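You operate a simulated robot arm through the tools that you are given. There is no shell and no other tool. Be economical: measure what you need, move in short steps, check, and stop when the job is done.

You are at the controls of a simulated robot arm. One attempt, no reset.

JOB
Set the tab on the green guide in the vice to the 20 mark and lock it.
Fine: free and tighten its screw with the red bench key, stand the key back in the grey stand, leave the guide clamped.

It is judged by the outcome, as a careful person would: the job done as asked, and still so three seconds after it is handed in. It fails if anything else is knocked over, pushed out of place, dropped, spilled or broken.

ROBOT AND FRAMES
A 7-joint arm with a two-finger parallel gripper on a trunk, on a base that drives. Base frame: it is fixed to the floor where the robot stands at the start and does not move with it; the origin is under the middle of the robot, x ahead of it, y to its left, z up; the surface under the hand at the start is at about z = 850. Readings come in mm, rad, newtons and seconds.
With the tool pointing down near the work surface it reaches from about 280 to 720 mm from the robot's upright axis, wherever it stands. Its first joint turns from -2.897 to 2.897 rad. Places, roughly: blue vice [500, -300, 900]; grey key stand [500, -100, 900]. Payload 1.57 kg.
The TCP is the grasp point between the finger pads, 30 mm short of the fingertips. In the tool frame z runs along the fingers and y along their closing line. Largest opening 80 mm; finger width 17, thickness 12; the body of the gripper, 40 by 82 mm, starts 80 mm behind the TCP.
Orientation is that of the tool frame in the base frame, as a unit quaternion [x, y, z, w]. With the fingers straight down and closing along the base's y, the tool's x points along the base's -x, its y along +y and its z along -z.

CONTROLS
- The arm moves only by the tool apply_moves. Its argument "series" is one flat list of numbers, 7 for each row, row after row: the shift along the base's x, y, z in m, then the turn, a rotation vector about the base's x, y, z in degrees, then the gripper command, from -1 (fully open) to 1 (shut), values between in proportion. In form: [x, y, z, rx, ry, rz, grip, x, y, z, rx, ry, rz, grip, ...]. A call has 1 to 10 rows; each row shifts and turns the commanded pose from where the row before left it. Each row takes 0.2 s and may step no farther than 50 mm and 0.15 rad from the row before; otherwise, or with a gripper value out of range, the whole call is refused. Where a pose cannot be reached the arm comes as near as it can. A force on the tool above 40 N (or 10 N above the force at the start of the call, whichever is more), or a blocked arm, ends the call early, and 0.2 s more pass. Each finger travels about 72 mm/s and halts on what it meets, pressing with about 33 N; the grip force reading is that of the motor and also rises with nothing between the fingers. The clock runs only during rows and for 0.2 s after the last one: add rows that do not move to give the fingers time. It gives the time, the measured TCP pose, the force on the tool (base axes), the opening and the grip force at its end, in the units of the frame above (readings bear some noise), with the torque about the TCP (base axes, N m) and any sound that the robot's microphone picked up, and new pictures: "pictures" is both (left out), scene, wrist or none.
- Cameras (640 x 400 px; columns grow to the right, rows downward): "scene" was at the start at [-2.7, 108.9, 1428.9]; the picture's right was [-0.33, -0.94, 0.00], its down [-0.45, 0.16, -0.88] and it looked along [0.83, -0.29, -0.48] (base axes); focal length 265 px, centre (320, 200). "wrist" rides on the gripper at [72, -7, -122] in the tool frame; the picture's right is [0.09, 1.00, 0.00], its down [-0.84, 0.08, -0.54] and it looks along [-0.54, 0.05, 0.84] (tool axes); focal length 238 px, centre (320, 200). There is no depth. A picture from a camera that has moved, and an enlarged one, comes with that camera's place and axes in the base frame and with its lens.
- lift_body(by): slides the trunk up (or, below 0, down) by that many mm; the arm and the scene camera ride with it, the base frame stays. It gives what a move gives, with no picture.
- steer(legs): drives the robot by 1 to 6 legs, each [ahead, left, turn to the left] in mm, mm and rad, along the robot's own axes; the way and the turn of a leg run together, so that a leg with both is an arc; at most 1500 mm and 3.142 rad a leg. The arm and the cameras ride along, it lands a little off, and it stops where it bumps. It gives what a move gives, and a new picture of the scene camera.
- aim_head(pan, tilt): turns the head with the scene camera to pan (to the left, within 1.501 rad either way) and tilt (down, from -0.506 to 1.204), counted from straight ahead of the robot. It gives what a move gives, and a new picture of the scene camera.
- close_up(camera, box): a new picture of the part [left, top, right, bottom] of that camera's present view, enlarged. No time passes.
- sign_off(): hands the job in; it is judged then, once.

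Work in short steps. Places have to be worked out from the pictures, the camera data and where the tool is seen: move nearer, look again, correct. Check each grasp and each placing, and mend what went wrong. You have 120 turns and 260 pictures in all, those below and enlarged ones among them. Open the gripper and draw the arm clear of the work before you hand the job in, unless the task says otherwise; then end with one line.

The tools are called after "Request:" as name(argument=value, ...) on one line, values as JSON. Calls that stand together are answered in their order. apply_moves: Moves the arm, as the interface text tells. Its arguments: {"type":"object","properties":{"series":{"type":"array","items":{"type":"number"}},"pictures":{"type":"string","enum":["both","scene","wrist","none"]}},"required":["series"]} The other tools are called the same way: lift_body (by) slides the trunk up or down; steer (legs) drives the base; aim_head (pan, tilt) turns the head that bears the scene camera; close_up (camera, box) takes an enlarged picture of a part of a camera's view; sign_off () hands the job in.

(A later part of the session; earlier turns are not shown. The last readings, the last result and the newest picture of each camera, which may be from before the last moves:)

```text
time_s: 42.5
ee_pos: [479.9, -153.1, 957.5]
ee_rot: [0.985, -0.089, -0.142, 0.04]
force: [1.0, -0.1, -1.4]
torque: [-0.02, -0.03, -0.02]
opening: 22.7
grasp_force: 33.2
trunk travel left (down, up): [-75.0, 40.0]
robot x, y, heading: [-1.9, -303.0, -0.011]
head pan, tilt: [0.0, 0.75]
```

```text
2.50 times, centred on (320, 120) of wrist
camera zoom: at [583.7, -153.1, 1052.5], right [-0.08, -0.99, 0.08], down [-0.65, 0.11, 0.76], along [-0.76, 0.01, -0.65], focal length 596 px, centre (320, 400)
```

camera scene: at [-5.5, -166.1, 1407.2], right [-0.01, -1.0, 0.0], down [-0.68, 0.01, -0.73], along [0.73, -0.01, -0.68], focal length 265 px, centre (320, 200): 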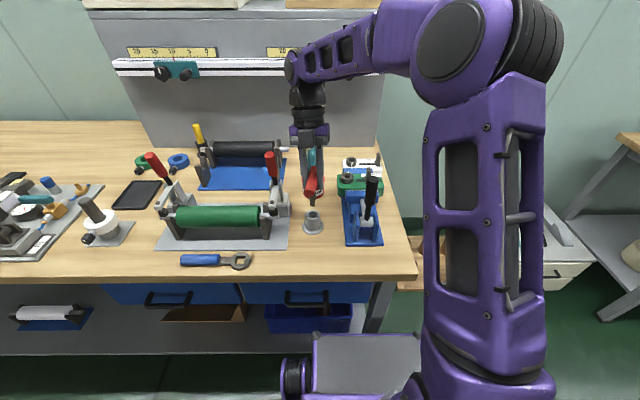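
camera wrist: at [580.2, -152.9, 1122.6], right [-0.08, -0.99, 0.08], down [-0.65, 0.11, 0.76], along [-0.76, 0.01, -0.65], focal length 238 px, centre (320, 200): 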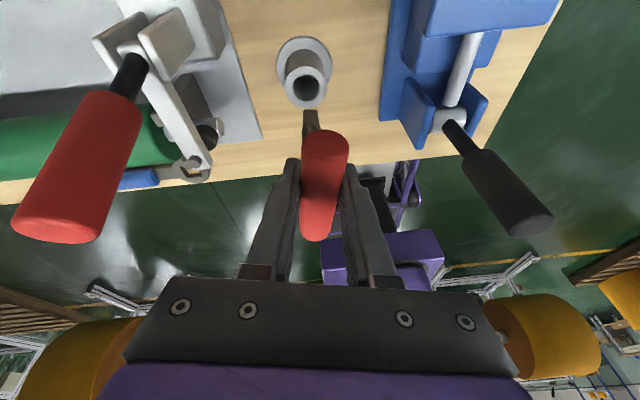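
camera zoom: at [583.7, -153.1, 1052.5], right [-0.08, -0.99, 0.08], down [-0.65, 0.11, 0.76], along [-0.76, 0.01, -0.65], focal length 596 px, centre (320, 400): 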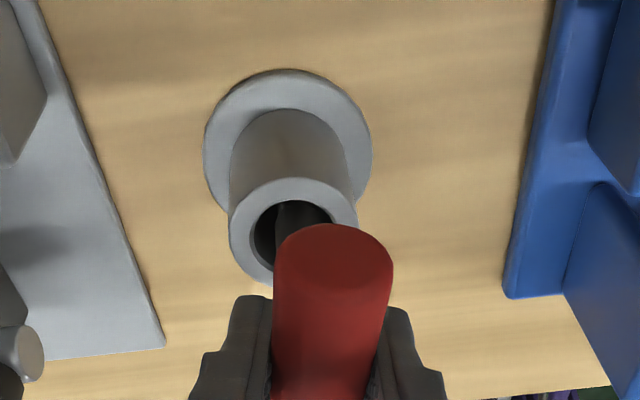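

Almost seated. I lower 4 mm more, then open and check it stands.

Request:
apply_moves(series=[0, 0, -0.002, 0, 0, 0, 1, 0, 0, -0.002, 0, 0, 0, 1, 0, 0, 0, 0, 0, 0, 1, 0, 0, 0, 0, 0, 0, -0.1, 0, 0, 0, 0, 0, 0, -0.1, 0, 0, 0, 0, 0, 0, -0.1])

Request:
close_up(camera="scene", box=[290, 170, 340, 240])

```text
time_s: 43.9
ee_pos: [481.2, -152.9, 953.9]
ee_rot: [0.985, -0.089, -0.143, 0.039]
force: [-0.4, -0.1, -0.4]
torque: [0.01, 0.01, 0.02]
opening: 43.9
grasp_force: 0.1
trunk travel left (down, up): [-75.0, 40.0]
robot x, y, heading: [-1.8, -301.6, -0.007]
head pan, tilt: [0.0, 0.75]
camera scene: at [-5.7, -166.1, 1407.2], right [-0.01, -1.0, 0.0], down [-0.68, 0.01, -0.73], along [0.73, -0.01, -0.68], focal length 265 px, centre (320, 200)
camera wrist: at [584.0, -153.6, 1048.9], right [-0.08, -0.99, 0.08], down [-0.65, 0.11, 0.76], along [-0.76, 0.01, -0.65], focal length 238 px, centre (320, 200)
```

scene: 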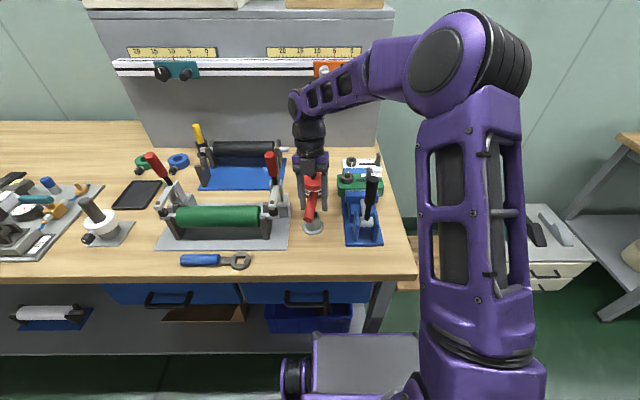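
wrist: 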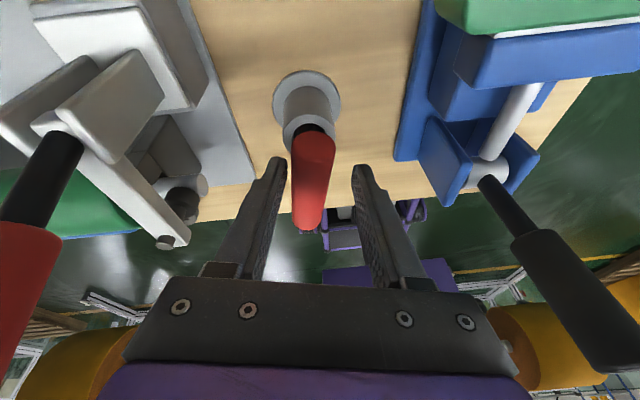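

```text
5.71 times, centred on (315, 205) of scene
camera zoom: at [-5.7, -166.1, 1407.2], right [-0.01, -1.0, 0.0], down [-0.68, 0.01, -0.73], along [0.73, -0.01, -0.68], focal length 1514 px, centre (349, 171)
```

zoom: 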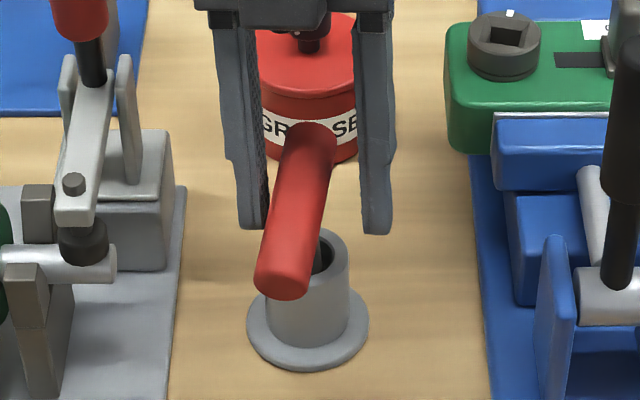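

The key stands in the stand, leaning slightly against the bore. I retract along the tool axis and level the tool, then move over to the tab.

Request:
apply_moves(series=[0.01, 0, 0.035, 0, 0, 0, -0.1, 0.01, 0, 0.035, 0, 0, 0, -0.1, 0.005, 0, 0.03, 0, -8, 0, -0.1, 0.01, -0.03, 0.02, 0, -8, 4, -0.1, 0.01, -0.04, 0, 0, 0, 7, -0.1, 0.015, -0.04, 0, 0, 0, 0, -0.1, 0.015, -0.04, 0, 0, 0, 0, -0.1, 0, 0, 0, 0, 0, 0, -0.1])

Request:
close_up(camera="scene", box=[290, 150, 400, 240])

Request:
close_up(camera="wrist", box=[220, 60, 420, 200])

```text
refused: row 4 steps farther than a row can; nothing moved
```

```text
4.44 times, centred on (345, 195) of scene
camera zoom: at [-5.7, -166.1, 1407.2], right [-0.01, -1.0, 0.0], down [-0.68, 0.01, -0.73], along [0.73, -0.01, -0.68], focal length 1178 px, centre (209, 222)
```

zoom: 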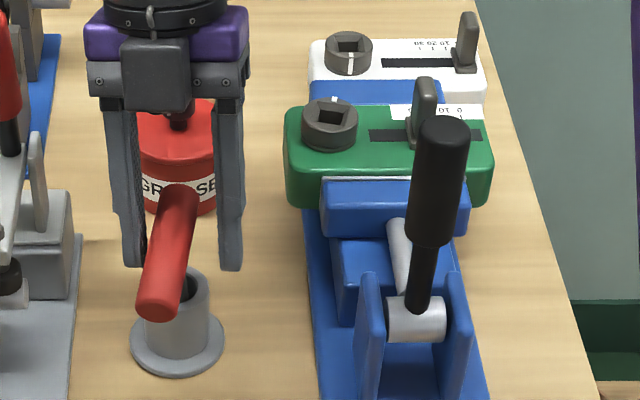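

```text
2.86 times, centred on (320, 130) of wrist
camera zoom: at [584.0, -153.6, 1048.9], right [-0.08, -0.99, 0.08], down [-0.65, 0.11, 0.76], along [-0.76, 0.01, -0.65], focal length 681 px, centre (320, 400)
```

zoom: 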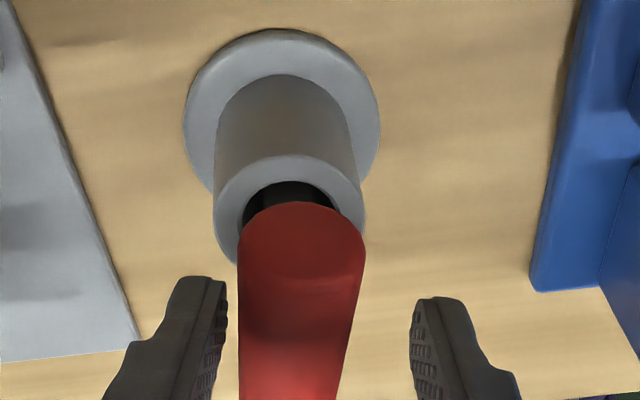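

Row 4 exceeded the turn limit; I resend with smaller turns.

Request:
apply_moves(series=[0.01, 0, 0.035, 0, 0, 0, -0.1, 0.01, 0, 0.035, 0, 0, 0, -0.1, 0.005, 0, 0.03, 0, -8, 0, -0.1, 0.01, -0.03, 0.02, 0, -8, 0, -0.1, 0.01, -0.04, 0, 0, 0, 7, -0.1, 0.015, -0.04, 0, 0, 0, 4, -0.1, 0.015, -0.04, 0, 0, 0, 0, -0.1, 0, 0, 0, 0, 0, 0, -0.1])

Request:
close_up(camera="scene", box=[290, 150, 400, 240])

Request:
close_up(camera="wrist", box=[220, 60, 420, 200])

```text
time_s: 45.7
ee_pos: [554.6, -305.5, 1070.2]
ee_rot: [1.0, 0.002, -0.002, 0.026]
force: [0.0, 0.3, -0.1]
torque: [0.02, 0.01, -0.02]
opening: 43.9
grasp_force: 0.0
trunk travel left (down, up): [-75.0, 40.0]
robot x, y, heading: [-1.5, -305.7, -0.005]
head pan, tilt: [0.0, 0.75]
camera scene: at [-5.6, -166.2, 1407.2], right [-0.01, -1.0, 0.0], down [-0.68, 0.01, -0.73], along [0.73, -0.01, -0.68], focal length 265 px, centre (320, 200)
camera wrist: at [628.0, -291.5, 1190.8], right [0.1, -0.99, 0.05], down [-0.83, -0.05, 0.55], along [-0.54, -0.1, -0.83], focal length 238 px, centre (320, 200)
```

scene: 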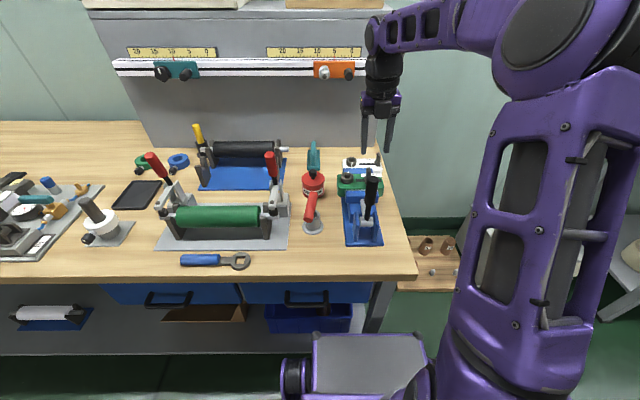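
wrist: 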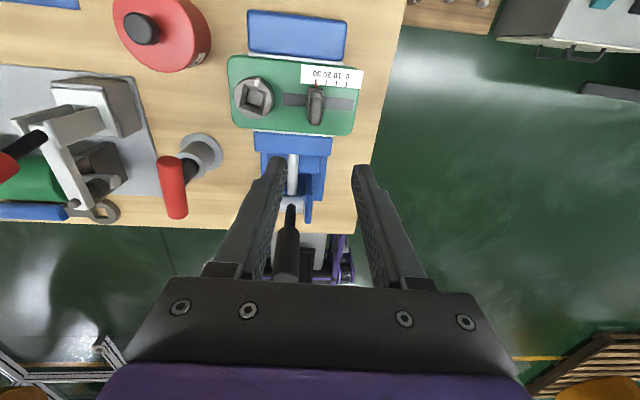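

```text
4.44 times, centred on (345, 195) of scene
camera zoom: at [-5.6, -166.2, 1407.2], right [-0.01, -1.0, 0.0], down [-0.68, 0.01, -0.73], along [0.73, -0.01, -0.68], focal length 1178 px, centre (209, 222)
```

zoom: 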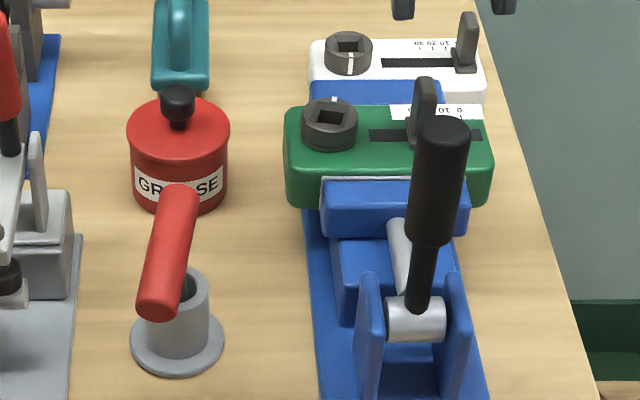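

```text
2.86 times, centred on (320, 130) of wrist
camera zoom: at [628.0, -291.5, 1190.8], right [0.1, -0.99, 0.05], down [-0.83, -0.05, 0.55], along [-0.54, -0.1, -0.83], focal length 681 px, centre (320, 400)
```

zoom: 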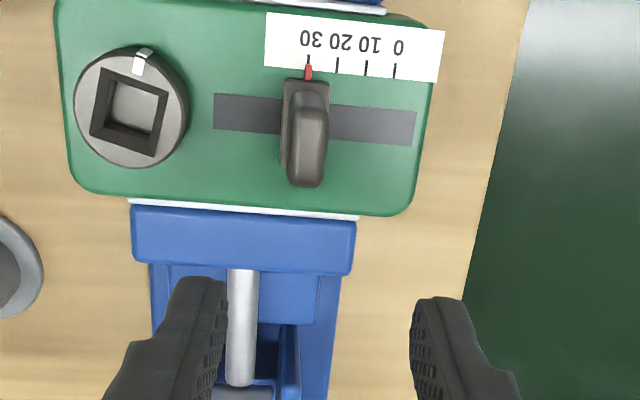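

The tab is at about (576, -307.5), fin top ~z 982. I remove the 3° tilt and come above it, then check alignment.

Request:
apply_moves(series=[0.01, -0.001, -0.02, 3, 0, 0, 0, 0.012, -0.001, -0.025, 0, 0, 0, 0, 0, 0, 0, 0, 0, 0, 0])

Request:
close_up(camera="scene", box=[330, 130, 400, 190])

Request:
close_up(camera="wrist", box=[220, 60, 420, 200])

```text
time_s: 46.5
ee_pos: [578.7, -305.9, 1026.0]
ee_rot: [1.0, 0.002, -0.002, -0.001]
force: [-0.2, 0.2, -0.4]
torque: [0.01, 0.02, 0.03]
opening: 40.1
grasp_force: 0.1
trunk travel left (down, up): [-75.0, 40.0]
robot x, y, heading: [-0.8, -305.4, -0.008]
head pan, tilt: [0.0, 0.75]
camera scene: at [-5.5, -166.1, 1407.2], right [-0.01, -1.0, 0.0], down [-0.68, 0.01, -0.73], along [0.73, -0.01, -0.68], focal length 265 px, centre (320, 200)
camera wrist: at [649.9, -299.3, 1147.1], right [0.1, -1.0, 0.0], down [-0.83, -0.08, 0.54], along [-0.54, -0.05, -0.84], focal length 238 px, centre (320, 200)
```

scene: 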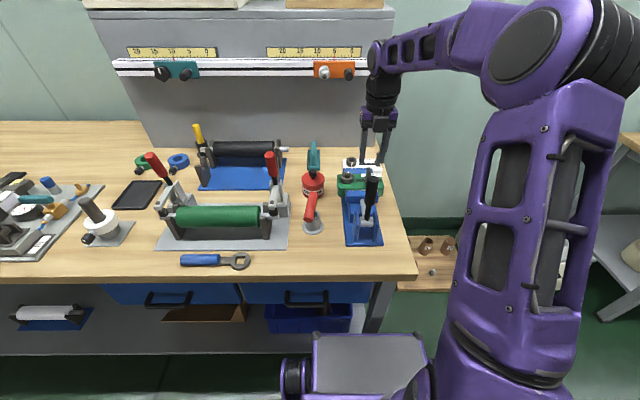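
wrist: 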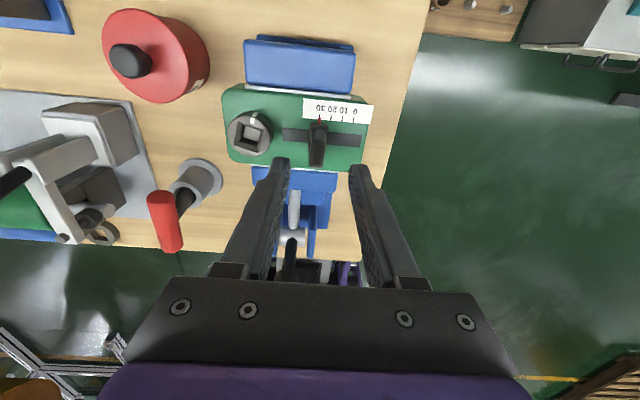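

```text
6.67 times, centred on (365, 160) of scene
camera zoom: at [-5.5, -166.1, 1407.2], right [-0.01, -1.0, 0.0], down [-0.68, 0.01, -0.73], along [0.73, -0.01, -0.68], focal length 1767 px, centre (20, 467)
```

zoom: 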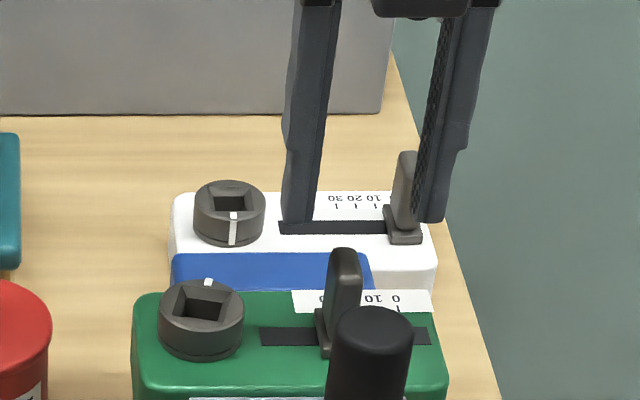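

```text
2.86 times, centred on (320, 130) of wrist
camera zoom: at [649.9, -299.3, 1147.1], right [0.1, -1.0, 0.0], down [-0.83, -0.08, 0.54], along [-0.54, -0.05, -0.84], focal length 681 px, centre (320, 400)
```

zoom: 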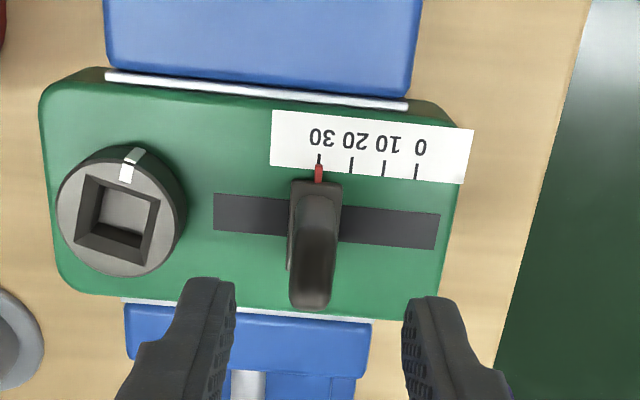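

The fin is centred between the fingers. I descend 42 mm with the force checked and close on it.

Request:
apply_moves(series=[-0.001, -0.001, -0.02, 0, 0, 0, 0, 0, 0, -0.015, 0, 0, 0, 0, 0, 0, -0.006, 0, 0, 0, 0, 0, 0, 0, 0, 0, 0, 0.4, 0, 0, 0, 0, 0, 0, 0.8, 0, 0, 0, 0, 0, 0, 1, 0, 0, 0, 0, 0, 0, 1], pictures="none")

Request:
close_up(camera="scene", box=[330, 130, 400, 190])

Request:
close_up(camera="wrist", box=[240, 70, 400, 190])

```text
time_s: 48.1
ee_pos: [577.7, -305.9, 987.5]
ee_rot: [1.0, 0.002, -0.001, 0.0]
force: [0.0, -0.5, 0.6]
torque: [-0.05, -0.11, -0.07]
opening: 11.2
grasp_force: 28.9
trunk travel left (down, up): [-75.0, 40.0]
robot x, y, heading: [-1.9, -304.5, -0.005]
head pan, tilt: [0.0, 0.75]
```

```text
6.67 times, centred on (365, 160) of scene
camera zoom: at [-5.6, -166.1, 1407.2], right [-0.01, -1.0, 0.0], down [-0.68, 0.01, -0.73], along [0.73, -0.01, -0.68], focal length 1767 px, centre (20, 467)
```

zoom: 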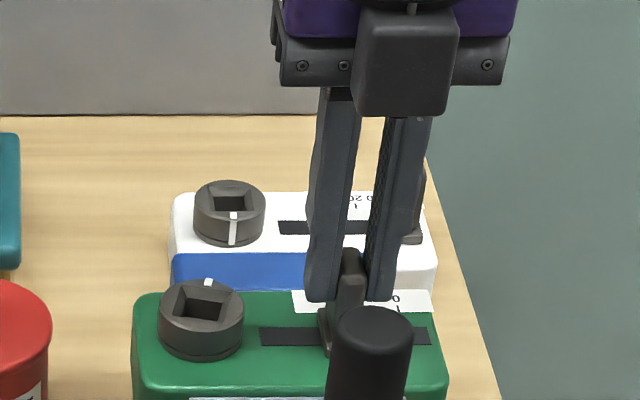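

```text
3.33 times, centred on (320, 130) of wrist
camera zoom: at [649.9, -298.4, 1107.9], right [0.1, -1.0, 0.0], down [-0.83, -0.08, 0.54], along [-0.54, -0.05, -0.84], focal length 794 px, centre (320, 433)
```

zoom: 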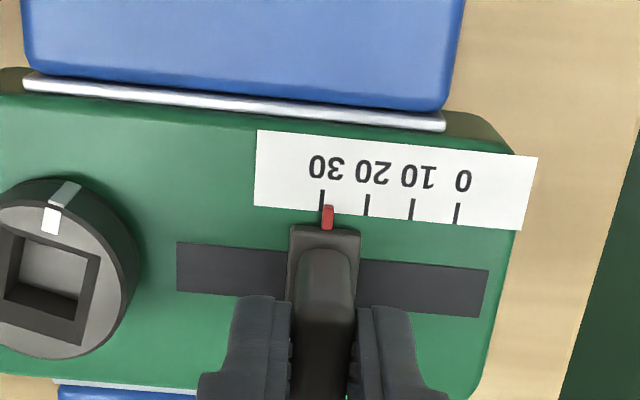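

Gripped at 11 mm, and the tab has already slid ~1.5 mm toward 20, so it is free. I slide it 8.5 mm toward -y and read the pointer.

Request:
apply_moves(series=[0, -0.004, 0, 0, 0, 0, 1, 0, -0.0045, 0, 0, 0, 0, 1, 0, 0, 0, 0, 0, 0, 1, 0, 0, 0, 0, 0, 0, 1], pictures="none")

Request:
close_up(camera="wrist", box=[280, 100, 380, 160])

```text
time_s: 49.1
ee_pos: [578.8, -313.7, 986.2]
ee_rot: [1.0, 0.002, -0.002, 0.0]
force: [1.8, 0.4, -0.1]
torque: [0.0, -0.19, -0.04]
opening: 10.9
grasp_force: 28.8
trunk travel left (down, up): [-75.0, 40.0]
robot x, y, heading: [-2.5, -306.4, -0.007]
head pan, tilt: [0.0, 0.75]
```

```text
6.40 times, centred on (330, 130) of wrist
camera zoom: at [650.0, -307.1, 1107.8], right [0.1, -1.0, 0.0], down [-0.83, -0.08, 0.55], along [-0.54, -0.05, -0.84], focal length 1525 px, centre (256, 648)
```

zoom: 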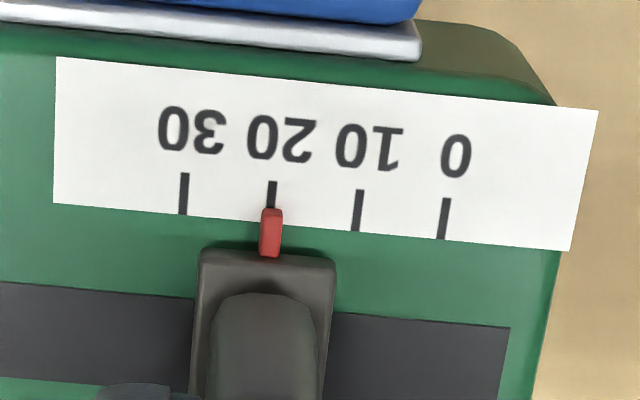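

The pointer sits right on the 20 mark. I open the fingers and rise, then recheck.

Request:
apply_moves(series=[0, 0, 0, 0, 0, 0, 0.5, 0, 0, 0, 0, 0, 0, 0.1, 0, 0, 0, 0, 0, 0, 0.1, 0, 0, 0.03, 0, 0, 0, 0.1, 0, 0, 0.03, 0, 0, 0, 0.1, 0, 0, 0, 0, 0, 0, 0.1], pictures="none")

Request:
close_up(camera="wrist", box=[250, 80, 390, 170])

```text
time_s: 50.5
ee_pos: [576.9, -312.5, 1046.5]
ee_rot: [1.0, 0.001, 0.0, 0.0]
force: [1.2, 0.2, -0.4]
torque: [0.03, 0.0, -0.03]
opening: 35.8
grasp_force: 0.0
trunk travel left (down, up): [-75.0, 40.0]
robot x, y, heading: [-2.6, -305.7, -0.01]
head pan, tilt: [0.0, 0.75]
```

```text
4.44 times, centred on (320, 125) of wrist
camera zoom: at [649.2, -307.3, 1167.1], right [0.1, -1.0, 0.0], down [-0.84, -0.08, 0.54], along [-0.54, -0.05, -0.84], focal length 1059 px, centre (320, 533)
```

zoom: 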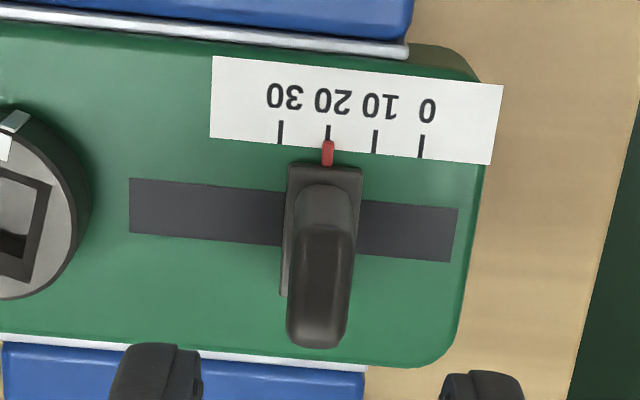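

Tab stays at 20. I now go back to the stand to pick up the key, staying high past the vice lever.

Request:
apply_moves(series=[0, 0.02, 0.035, 0, 0, 0, 0, -0.005, 0.045, 0, 0, 0, 0, 0, -0.02, 0.04, 0, 0, 0, 0, 0, -0.02, 0.035, 0, 0, 0, 0, 0, -0.02, 0.02, -0.01, 0, 0, 0, 0, -0.02, 0, -0.01, 0, 0, 0, 0, 0, 0, 0, 0, 0, 0, 0])

Request:
close_up(camera="scene", box=[280, 160, 350, 240])

Request:
close_up(camera="wrist", box=[220, 40, 420, 200])

```text
time_s: 52.1
ee_pos: [490.8, -153.7, 1063.3]
ee_rot: [1.0, 0.002, -0.002, 0.0]
force: [-0.1, -0.7, -0.4]
torque: [0.01, 0.01, 0.02]
opening: 40.0
grasp_force: 0.2
trunk travel left (down, up): [-75.0, 40.0]
robot x, y, heading: [-1.9, -303.9, -0.005]
head pan, tilt: [0.0, 0.75]
camera scene: at [-5.7, -166.1, 1407.2], right [-0.01, -1.0, 0.0], down [-0.68, 0.01, -0.73], along [0.73, -0.01, -0.68], focal length 265 px, centre (320, 200)
camera wrist: at [562.8, -146.8, 1183.9], right [0.1, -1.0, 0.0], down [-0.84, -0.08, 0.54], along [-0.54, -0.05, -0.84], focal length 238 px, centre (320, 200)
```

scene: 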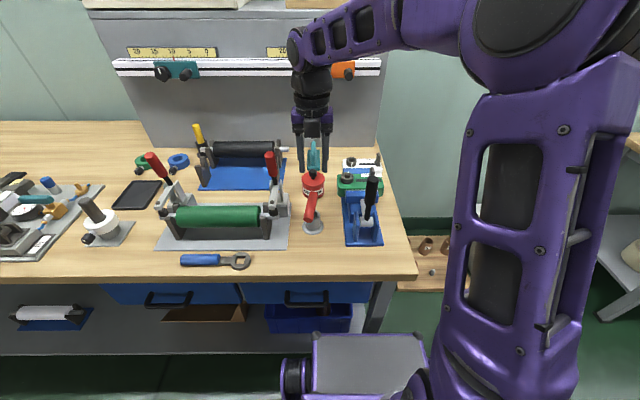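
wrist: 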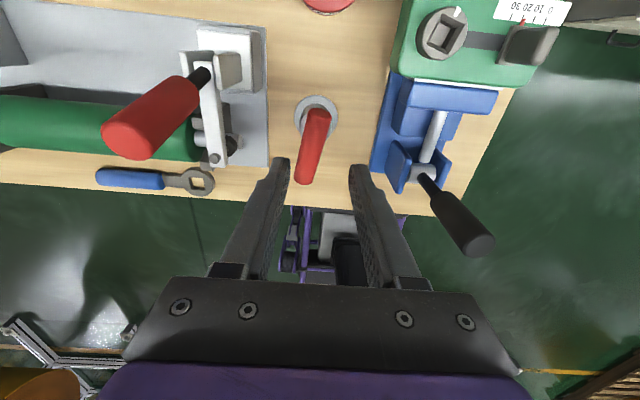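

```text
5.00 times, centred on (315, 200) of scene
camera zoom: at [-5.7, -166.1, 1407.2], right [-0.01, -1.0, 0.0], down [-0.68, 0.01, -0.73], along [0.73, -0.01, -0.68], focal length 1325 px, centre (345, 200)
```

zoom: 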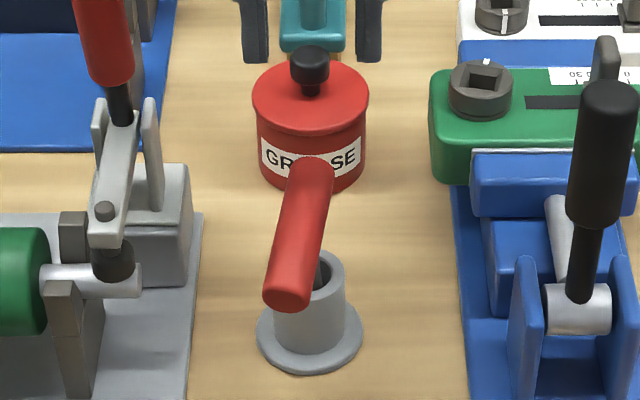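

```text
2.50 times, centred on (320, 120) of wrist
camera zoom: at [562.8, -146.8, 1183.9], right [0.1, -1.0, 0.0], down [-0.84, -0.08, 0.54], along [-0.54, -0.05, -0.84], focal length 596 px, centre (320, 400)
```

zoom: 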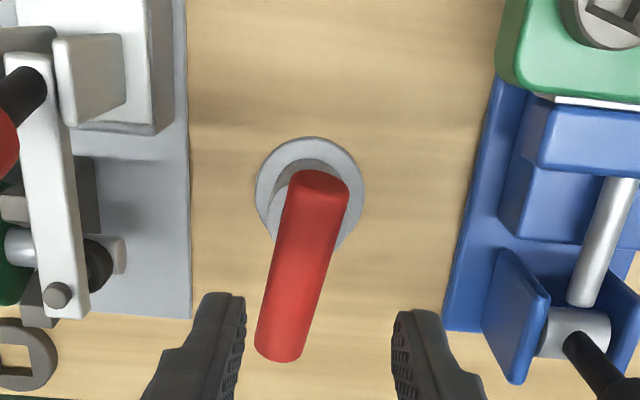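

Handle now runs from (434, -141, 940) to (509, -152, 950): about 8° lean and -8° yaw. I align the tool to it and come down to z≈1000 first.

Request:
apply_moves(series=[-0.008, 0.003, -0.02, 0, 0, -8, -0.2, -0.006, 0.003, -0.02, 0, -8, 0, -0.2, -0.006, 0.001, -0.02, 0, 0, 0, -0.2, 0, 0, 0, 0, 0, 0, -0.2], pictures="none")

Request:
close_up(camera="scene", box=[280, 160, 350, 240])

Request:
close_up(camera="wrist", box=[220, 80, 420, 240])

```text
time_s: 53.1
ee_pos: [470.9, -149.1, 1002.1]
ee_rot: [0.995, -0.069, 0.068, -0.005]
force: [-0.1, 0.6, 0.4]
torque: [0.04, 0.01, 0.02]
opening: 48.2
grasp_force: 0.1
trunk travel left (down, up): [-75.0, 40.0]
robot x, y, heading: [-2.6, -305.1, -0.004]
head pan, tilt: [0.0, 0.75]
```

```text
5.00 times, centred on (315, 200) of scene
camera zoom: at [-5.6, -166.1, 1407.2], right [-0.01, -1.0, 0.0], down [-0.68, 0.01, -0.73], along [0.73, -0.01, -0.68], focal length 1325 px, centre (345, 200)
```

zoom: 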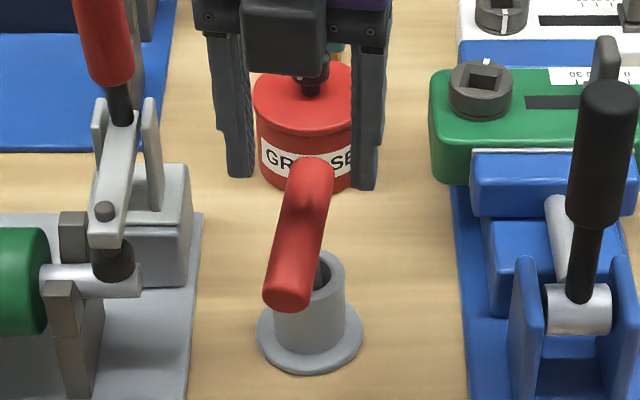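

```text
2.50 times, centred on (320, 160) of wrist
camera zoom: at [525.7, -151.4, 1132.1], right [-0.04, -1.0, -0.01], down [-0.91, 0.04, 0.42], along [-0.42, 0.02, -0.91], focal length 596 px, centre (320, 300)
```

zoom: 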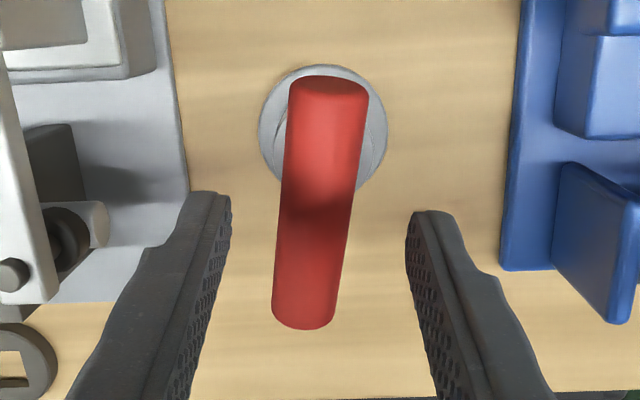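

Well centred. I descend 52 mm and grip.

Request:
apply_moves(series=[0, 0, -0.03, 0, 0, 0, -0.2, 0, 0, -0.022, 0, 0, 0, -0.2, 0, 0, 0, 0, 0, 0, -0.2, 0, 0, 0, 0, 0, 0, 1, 0, 0, 0, 0, 0, 0, 1, 0, 0, 0, 0, 0, 0, 1], pictures="none")

Request:
apply_moves(series=[0, 0, 0.02, 0, 0, 0, 1, 0, 0, 0.03, 0, 0, 0, 1, 0, 0.0, 0.03, 0, 0, 0, 1, 0, 0.0, 0.03, 0, 0, 0, 1, 0, 0.0, 0, 0, 8, 0, 1, 0, 0.0, 0, 0, 0, 0, 1])

Request:
close_up(camera="scene", box=[280, 130, 350, 210])

Request:
close_up(camera="wrist", box=[240, 60, 400, 240])

```text
time_s: 54.5
ee_pos: [471.3, -148.1, 950.1]
ee_rot: [0.995, -0.069, 0.067, -0.004]
force: [1.3, 0.1, -0.6]
torque: [0.02, -0.05, -0.04]
opening: 23.0
grasp_force: 33.3
trunk travel left (down, up): [-75.0, 40.0]
robot x, y, heading: [1.8, -305.8, -0.002]
head pan, tilt: [0.0, 0.75]
```

```text
time_s: 55.9
ee_pos: [471.0, -145.9, 1059.6]
ee_rot: [0.998, -0.068, -0.002, -0.001]
force: [-1.0, -0.8, -1.5]
torque: [-0.02, 0.01, -0.01]
opening: 23.1
grasp_force: 32.9
trunk travel left (down, up): [-75.0, 40.0]
robot x, y, heading: [-4.5, -301.6, -0.011]
head pan, tilt: [0.0, 0.75]
camera scene: at [-5.4, -166.1, 1407.2], right [-0.01, -1.0, 0.0], down [-0.68, 0.01, -0.73], along [0.73, -0.01, -0.68], focal length 265 px, centre (320, 200)
camera wrist: at [543.9, -149.2, 1180.1], right [-0.04, -1.0, 0.0], down [-0.84, 0.04, 0.55], along [-0.54, 0.02, -0.84], focal length 238 px, centre (320, 200)
```

scene: 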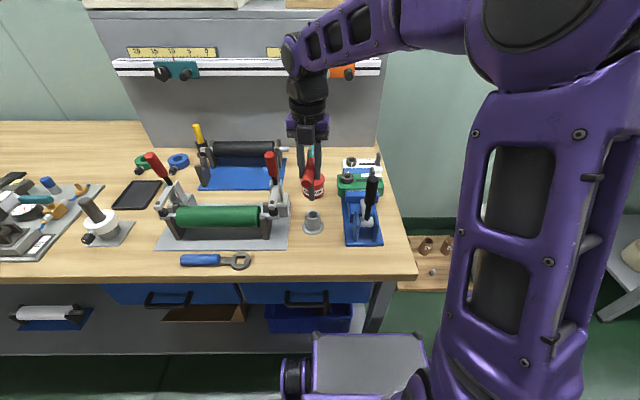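
wrist: 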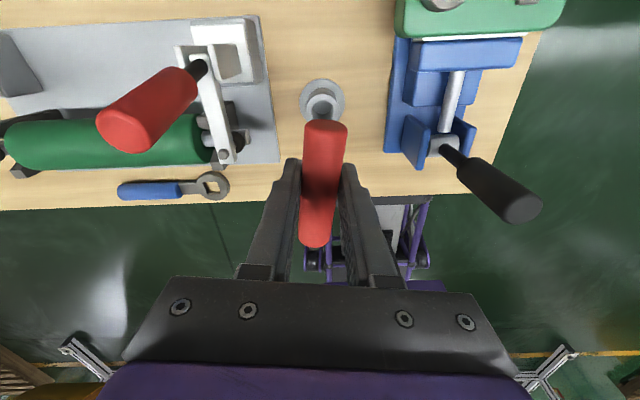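

```text
5.00 times, centred on (315, 170) of scene
camera zoom: at [-5.4, -166.1, 1407.2], right [-0.01, -1.0, 0.0], down [-0.68, 0.01, -0.73], along [0.73, -0.01, -0.68], focal length 1325 px, centre (345, 350)
```

zoom: 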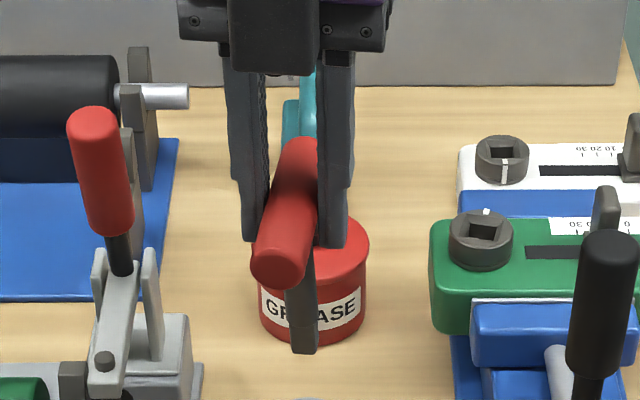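

```text
2.22 times, centred on (320, 150) of wrist
camera zoom: at [543.9, -149.2, 1180.1], right [-0.04, -1.0, 0.0], down [-0.84, 0.04, 0.55], along [-0.54, 0.02, -0.84], focal length 530 px, centre (320, 311)
```

zoom: 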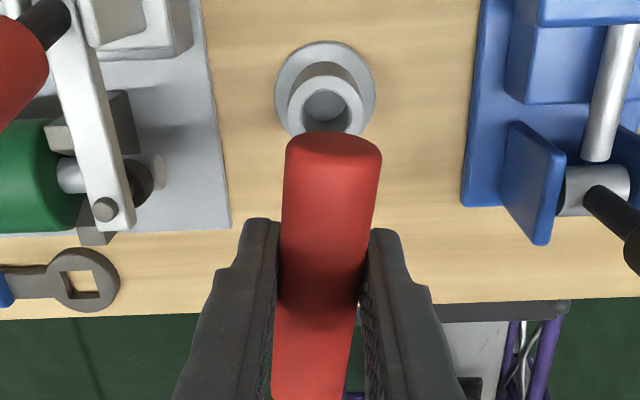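

Key gripped nearly upright; its yaw (-8°) already matches the socket's square (-9°). I trim 2° of tilt and carry it above the socket.

Request:
apply_moves(series=[0, 0, 0.025, 2, 2.5, 0, 1, 0.026, -0.025, 0, 0, 0, 0, 1, 0.026, -0.025, 0, 0, 0, 0, 1, 0.026, -0.025, 0, 0, 0, 0, 1, 0.026, -0.026, 0, 0, 0, -1, 1, 0, 0, -0.02, 0, 0, 0, 1, 0, 0, -0.01, 0, 0, 0, 1, 0, 0, 0, 0, 0, 0, 1])

Request:
close_up(camera="scene", box=[340, 153, 373, 188])

Request:
close_up(camera="wrist", box=[240, 60, 400, 200])

```text
time_s: 57.7
ee_pos: [576.3, -245.0, 1054.5]
ee_rot: [0.997, -0.077, -0.024, -0.016]
force: [0.2, 0.7, -1.7]
torque: [0.0, -0.03, -0.01]
opening: 23.2
grasp_force: 33.2
trunk travel left (down, up): [-75.0, 40.0]
robot x, y, heading: [3.7, -304.7, -0.008]
head pan, tilt: [0.0, 0.75]
camera scene: at [-5.5, -166.1, 1407.2], right [-0.01, -1.0, 0.0], down [-0.68, 0.01, -0.73], along [0.73, -0.01, -0.68], focal length 265 px, centre (320, 200)
camera wrist: at [653.7, -254.6, 1172.5], right [-0.06, -1.0, -0.03], down [-0.81, 0.03, 0.58], along [-0.58, 0.06, -0.81], focal length 238 px, centre (320, 200)
```

scene: 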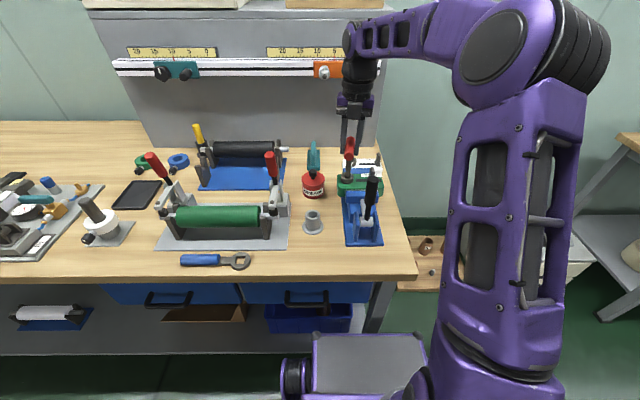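
wrist: 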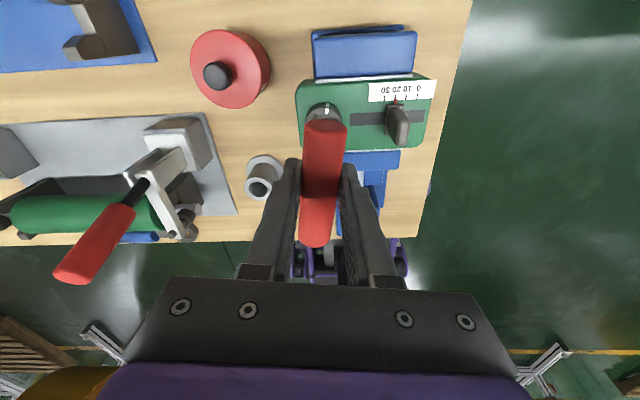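

```text
11.43 times, centred on (356, 170) of scene
camera zoom: at [-5.5, -166.1, 1407.2], right [-0.01, -1.0, 0.0], down [-0.68, 0.01, -0.73], along [0.73, -0.01, -0.68], focal length 3029 px, centre (-97, 537)
```

zoom: 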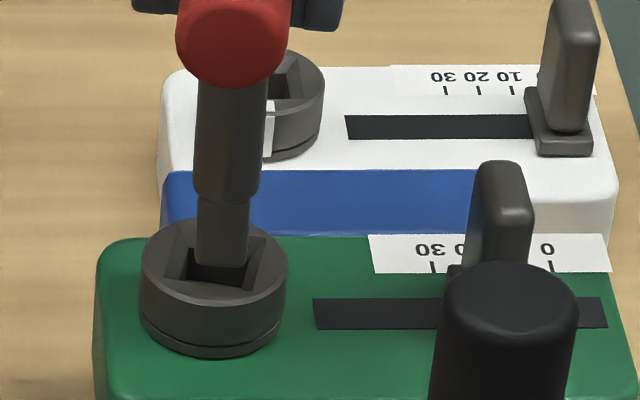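

```text
2.86 times, centred on (320, 130) of wrist
camera zoom: at [653.7, -254.6, 1172.5], right [-0.06, -1.0, -0.03], down [-0.81, 0.03, 0.58], along [-0.58, 0.06, -0.81], focal length 681 px, centre (320, 400)
```

zoom: 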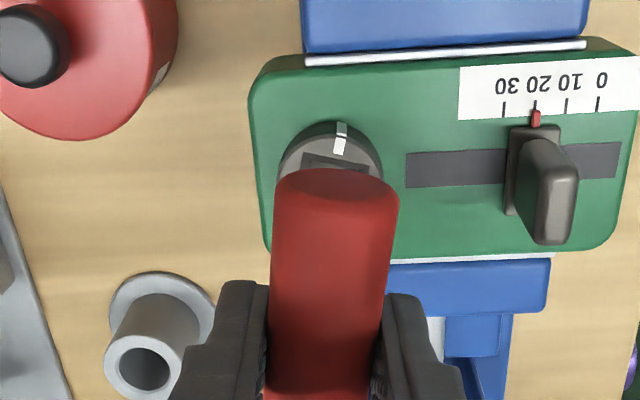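

By the scene view, the tip is centred in y and about 2.5 mm short in x. I correct and lower 6 mm, then compare.

Request:
apply_moves(series=[0.0025, 0, 0, 0, 0, 0, 1, 0, 0, -0.003, 0, 0, 0, 1, 0, 0, -0.003, 0, 0, 0, 1, 0, 0, 0, 0, 0, 0, 1], pictures="none")

Request:
close_up(camera="scene", box=[343, 168, 373, 188])

```text
time_s: 58.7
ee_pos: [578.0, -247.3, 1049.7]
ee_rot: [0.997, -0.078, -0.023, -0.016]
force: [-0.3, 0.3, -2.2]
torque: [0.02, 0.01, -0.04]
opening: 23.1
grasp_force: 33.0
trunk travel left (down, up): [-75.0, 40.0]
robot x, y, heading: [-1.4, -307.5, -0.008]
head pan, tilt: [0.0, 0.75]
```

```text
16.00 times, centred on (358, 178) of scene
camera zoom: at [-5.5, -166.1, 1407.2], right [-0.01, -1.0, 0.0], down [-0.68, 0.01, -0.73], along [0.73, -0.01, -0.68], focal length 4240 px, centre (-288, 552)
```

zoom: 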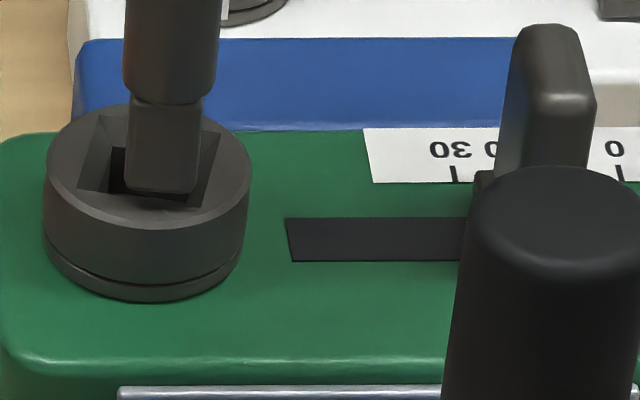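

Tip row matches the earlier good entry; it needs +2 mm in y. I correct and lower slowly.

Request:
apply_moves(series=[0, 0.002, 0, 0, 0, 0, 1, 0, 0, -0.002, 0, 0, 0, 1, 0, 0, -0.002, 0, 0, 0, 1, 0, 0, -0.001, 0, 0, 0, 1, 0, 0, 0, 0, 0, 0, 1], pictures="none")

Request:
close_up(camera="scene", box=[343, 168, 373, 188])

```text
time_s: 59.9
ee_pos: [578.3, -245.6, 1046.1]
ee_rot: [0.997, -0.078, -0.022, -0.016]
force: [-0.1, 0.7, 12.3]
torque: [0.08, 0.14, 0.02]
opening: 22.9
grasp_force: 32.7
trunk travel left (down, up): [-75.0, 40.0]
robot x, y, heading: [-3.2, -306.1, -0.007]
head pan, tilt: [0.0, 0.75]
```

```text
16.00 times, centred on (358, 178) of scene
camera zoom: at [-6.6, -166.2, 1407.4], right [-0.01, -1.0, 0.0], down [-0.68, 0.01, -0.73], along [0.73, -0.01, -0.68], focal length 4240 px, centre (-288, 552)
```

zoom: 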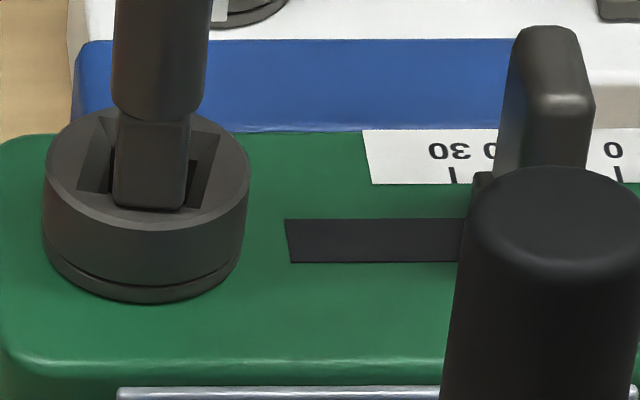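

The tip rests on the near side of the funnel: it needs more +x. I lift 3 mm, shift +3 mm and lower again.

Request:
apply_moves(series=[0, 0, 0.004, 0, 0, 0, 1, 0.003, 0, 0, 0, 0, 0, 1, 0, 0, -0.002, 0, 0, 0, 1, 0, 0, -0.002, 0, 0, 0, 1, 0, 0, -0.001, 0, 0, 0, 1, 0, 0, 0, 0, 0, 0, 1], pictures="none")

Request:
close_up(camera="scene", box=[343, 168, 373, 188])

```text
time_s: 61.3
ee_pos: [581.9, -246.4, 1043.7]
ee_rot: [0.997, -0.077, -0.024, -0.016]
force: [0.4, 0.1, 0.0]
torque: [-0.01, -0.06, 0.01]
opening: 23.1
grasp_force: 33.0
trunk travel left (down, up): [-75.0, 40.0]
robot x, y, heading: [-2.5, -303.7, -0.008]
head pan, tilt: [0.0, 0.75]
```

```text
16.00 times, centred on (358, 178) of scene
camera zoom: at [-5.6, -166.1, 1407.2], right [-0.01, -1.0, 0.0], down [-0.68, 0.01, -0.73], along [0.73, -0.01, -0.68], focal length 4240 px, centre (-288, 552)
```

zoom: 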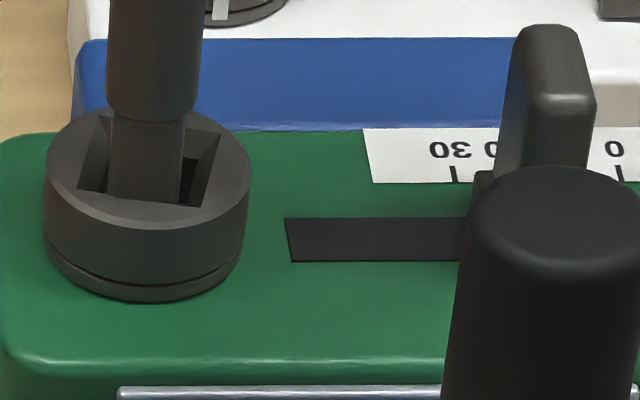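

Inside with no force. I nudge y by -1 mm and continue down.

Request:
apply_moves(series=[0, -0.001, -0.002, 0, 0, 0, 1, 0, 0, -0.002, 0, 0, 0, 1, 0, 0, -0.002, 0, 0, 0, 1, 0, 0, 0, 0, 0, 0, 1], pictures="none")

Request:
close_up(camera="scene", box=[343, 168, 373, 188])

```text
time_s: 62.3
ee_pos: [584.0, -248.1, 1039.9]
ee_rot: [0.997, -0.077, -0.022, -0.017]
force: [13.5, -2.9, 20.0]
torque: [-0.11, -1.07, -0.07]
opening: 23.1
grasp_force: 33.2
trunk travel left (down, up): [-75.0, 40.0]
robot x, y, heading: [-0.5, -301.3, -0.01]
head pan, tilt: [0.0, 0.75]
```

```text
16.00 times, centred on (358, 178) of scene
camera zoom: at [-5.8, -166.5, 1407.5], right [-0.01, -1.0, 0.0], down [-0.68, 0.01, -0.73], along [0.73, -0.01, -0.68], focal length 4240 px, centre (-288, 552)
```

zoom: 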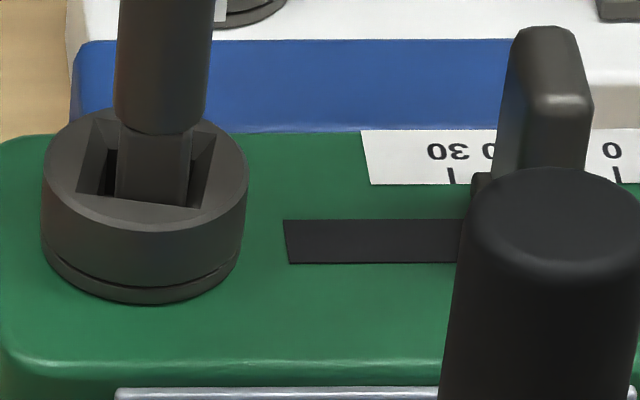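

The near chamfer pushes toward +x; I lift 2 mm, move +2 mm in x, and lower again.

Request:
apply_moves(series=[0, 0, 0.003, 0, 0, 0, 1, 0.002, 0, 0, 0, 0, 0, 1, 0, 0, -0.002, 0, 0, 0, 1, 0, 0, -0.002, 0, 0, 0, 1, 0, 0, -0.002, 0, 0, 0, 1, 0, 0, 0, 0, 0, 0, 1], pictures="none")

Request:
close_up(camera="scene", box=[343, 168, 373, 188])

```text
time_s: 63.7
ee_pos: [583.9, -246.2, 1032.6]
ee_rot: [0.997, -0.077, -0.026, -0.016]
force: [3.0, 0.0, -2.2]
torque: [0.03, -0.29, -0.05]
opening: 23.0
grasp_force: 33.5
trunk travel left (down, up): [-75.0, 40.0]
robot x, y, heading: [-1.0, -300.7, -0.002]
head pan, tilt: [0.0, 0.75]
```

```text
16.00 times, centred on (358, 178) of scene
camera zoom: at [-5.3, -166.0, 1407.1], right [-0.01, -1.0, 0.0], down [-0.68, 0.01, -0.73], along [0.73, -0.01, -0.68], focal length 4240 px, centre (-288, 552)
```

zoom: 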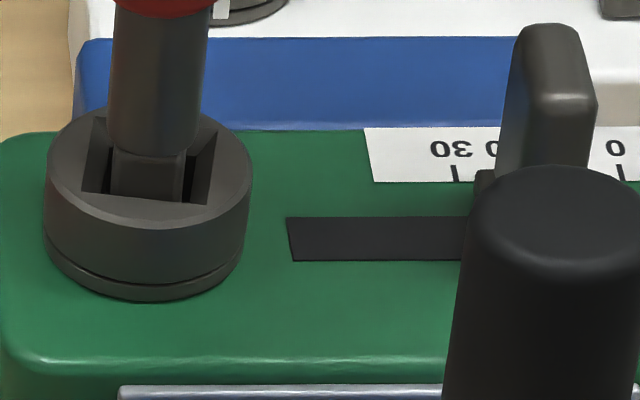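

The shank has dropped to the former seated depth. I press 2 mm more to feel the bottom.

Request:
apply_moves(series=[0.001, 0, -0.002, 0, 0, 0, 1, 0, 0, -0.001, 0, 0, 0, 1, 0, 0, 0, 0, 0, 0, 1], pictures="none")

Request:
close_up(camera="scene", box=[335, 148, 383, 188])

```text
time_s: 64.5
ee_pos: [585.0, -246.8, 1030.5]
ee_rot: [0.997, -0.076, -0.025, -0.016]
force: [-2.4, 1.6, 5.6]
torque: [0.07, 0.29, -0.03]
opening: 22.8
grasp_force: 32.7
trunk travel left (down, up): [-75.0, 40.0]
robot x, y, heading: [2.7, -304.4, -0.011]
head pan, tilt: [0.0, 0.75]
```

```text
10.00 times, centred on (359, 168) of scene
camera zoom: at [-6.3, -166.1, 1407.3], right [-0.01, -1.0, 0.0], down [-0.68, 0.01, -0.73], along [0.73, -0.01, -0.68], focal length 2650 px, centre (-70, 520)
```

zoom: 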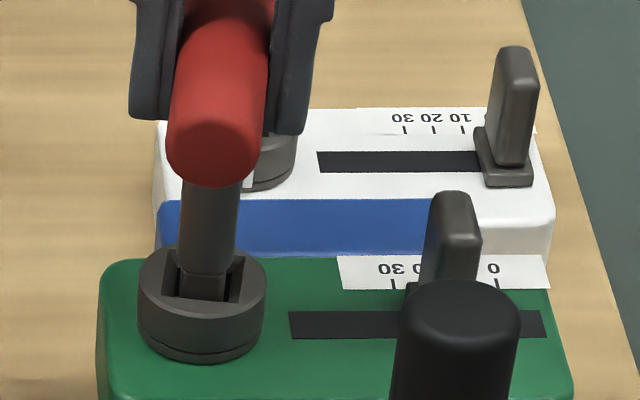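

Seated lightly. Since the grasp point is ~8 mm off the screw axis, I turn clockwise while moving the hand along the matching arc; first 32°.

Request:
apply_moves(series=[0.00016, -0.00113, 0, 0, 0, -8, 1, 0, -0.00114, 0, 0, 0, -8, 1, -0.00016, -0.00113, 0, 0, 0, -8, 1, -0.00031, -0.0011, 0, 0, 0, -8, 1, 0, 0, 0, 0, 0, 0, 1], pictures="none")

Request:
close_up(camera="scene", box=[335, 148, 383, 188])

```text
time_s: 65.7
ee_pos: [584.0, -250.6, 1032.0]
ee_rot: [0.937, -0.349, -0.019, -0.022]
force: [-5.2, 8.5, 9.8]
torque: [0.68, 0.45, -0.04]
opening: 22.9
grasp_force: 32.5
trunk travel left (down, up): [-75.0, 40.0]
robot x, y, heading: [0.2, -306.9, -0.006]
head pan, tilt: [0.0, 0.75]
```

```text
10.00 times, centred on (359, 168) of scene
camera zoom: at [-6.8, -165.5, 1407.2], right [-0.01, -1.0, 0.0], down [-0.68, 0.0, -0.73], along [0.73, -0.01, -0.68], focal length 2650 px, centre (-70, 520)
```

zoom: 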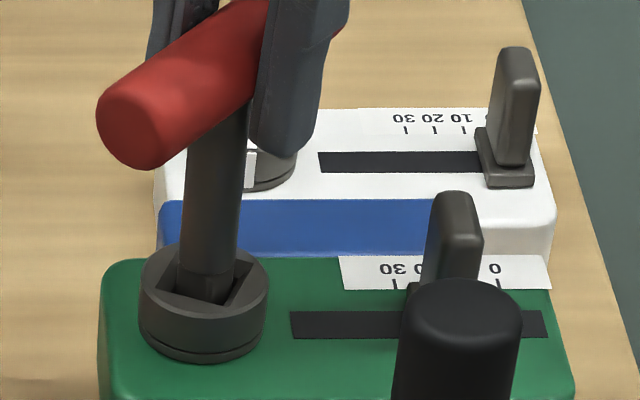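

The socket follows. Side forces suggest a smaller arc; I correct by (-1, +1.5) mm and continue another 40°.

Request:
apply_moves(series=[-0.0005, 0.0005, 0, 0, 0, -8, 1, -0.0005, 0, 0, 0, 0, -8, 1, -0.0004, -0.0003, 0, 0, 0, -8, 1, -0.0005, -0.0004, 0, 0, 0, -8, 1, -0.0005, -0.0004, 0, 0, 0, -8, 1, 0, 0, 0, 0, 0, 0, 1], pictures="none")

Request:
close_up(camera="scene", box=[335, 148, 383, 188])

```text
time_s: 67.1
ee_pos: [580.0, -252.3, 1031.3]
ee_rot: [0.76, -0.649, -0.009, -0.027]
force: [-6.9, 8.0, 2.5]
torque: [0.6, 0.58, 0.08]
opening: 23.0
grasp_force: 33.2
trunk travel left (down, up): [-75.0, 40.0]
robot x, y, heading: [0.6, -305.7, -0.009]
head pan, tilt: [0.0, 0.75]
```

```text
10.00 times, centred on (359, 168) of scene
camera zoom: at [-6.4, -165.5, 1407.0], right [-0.01, -1.0, 0.0], down [-0.68, 0.0, -0.73], along [0.73, -0.01, -0.68], focal length 2650 px, centre (-70, 520)
```

zoom: 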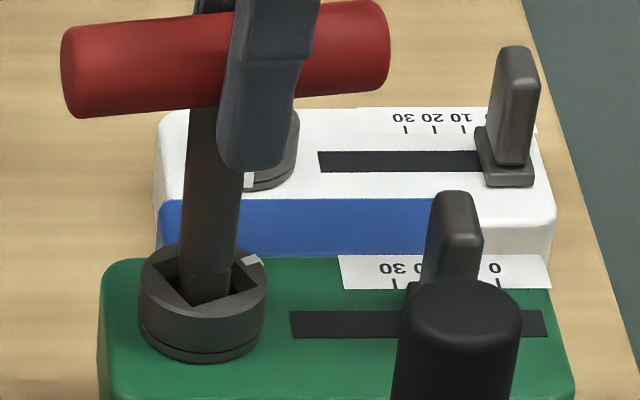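

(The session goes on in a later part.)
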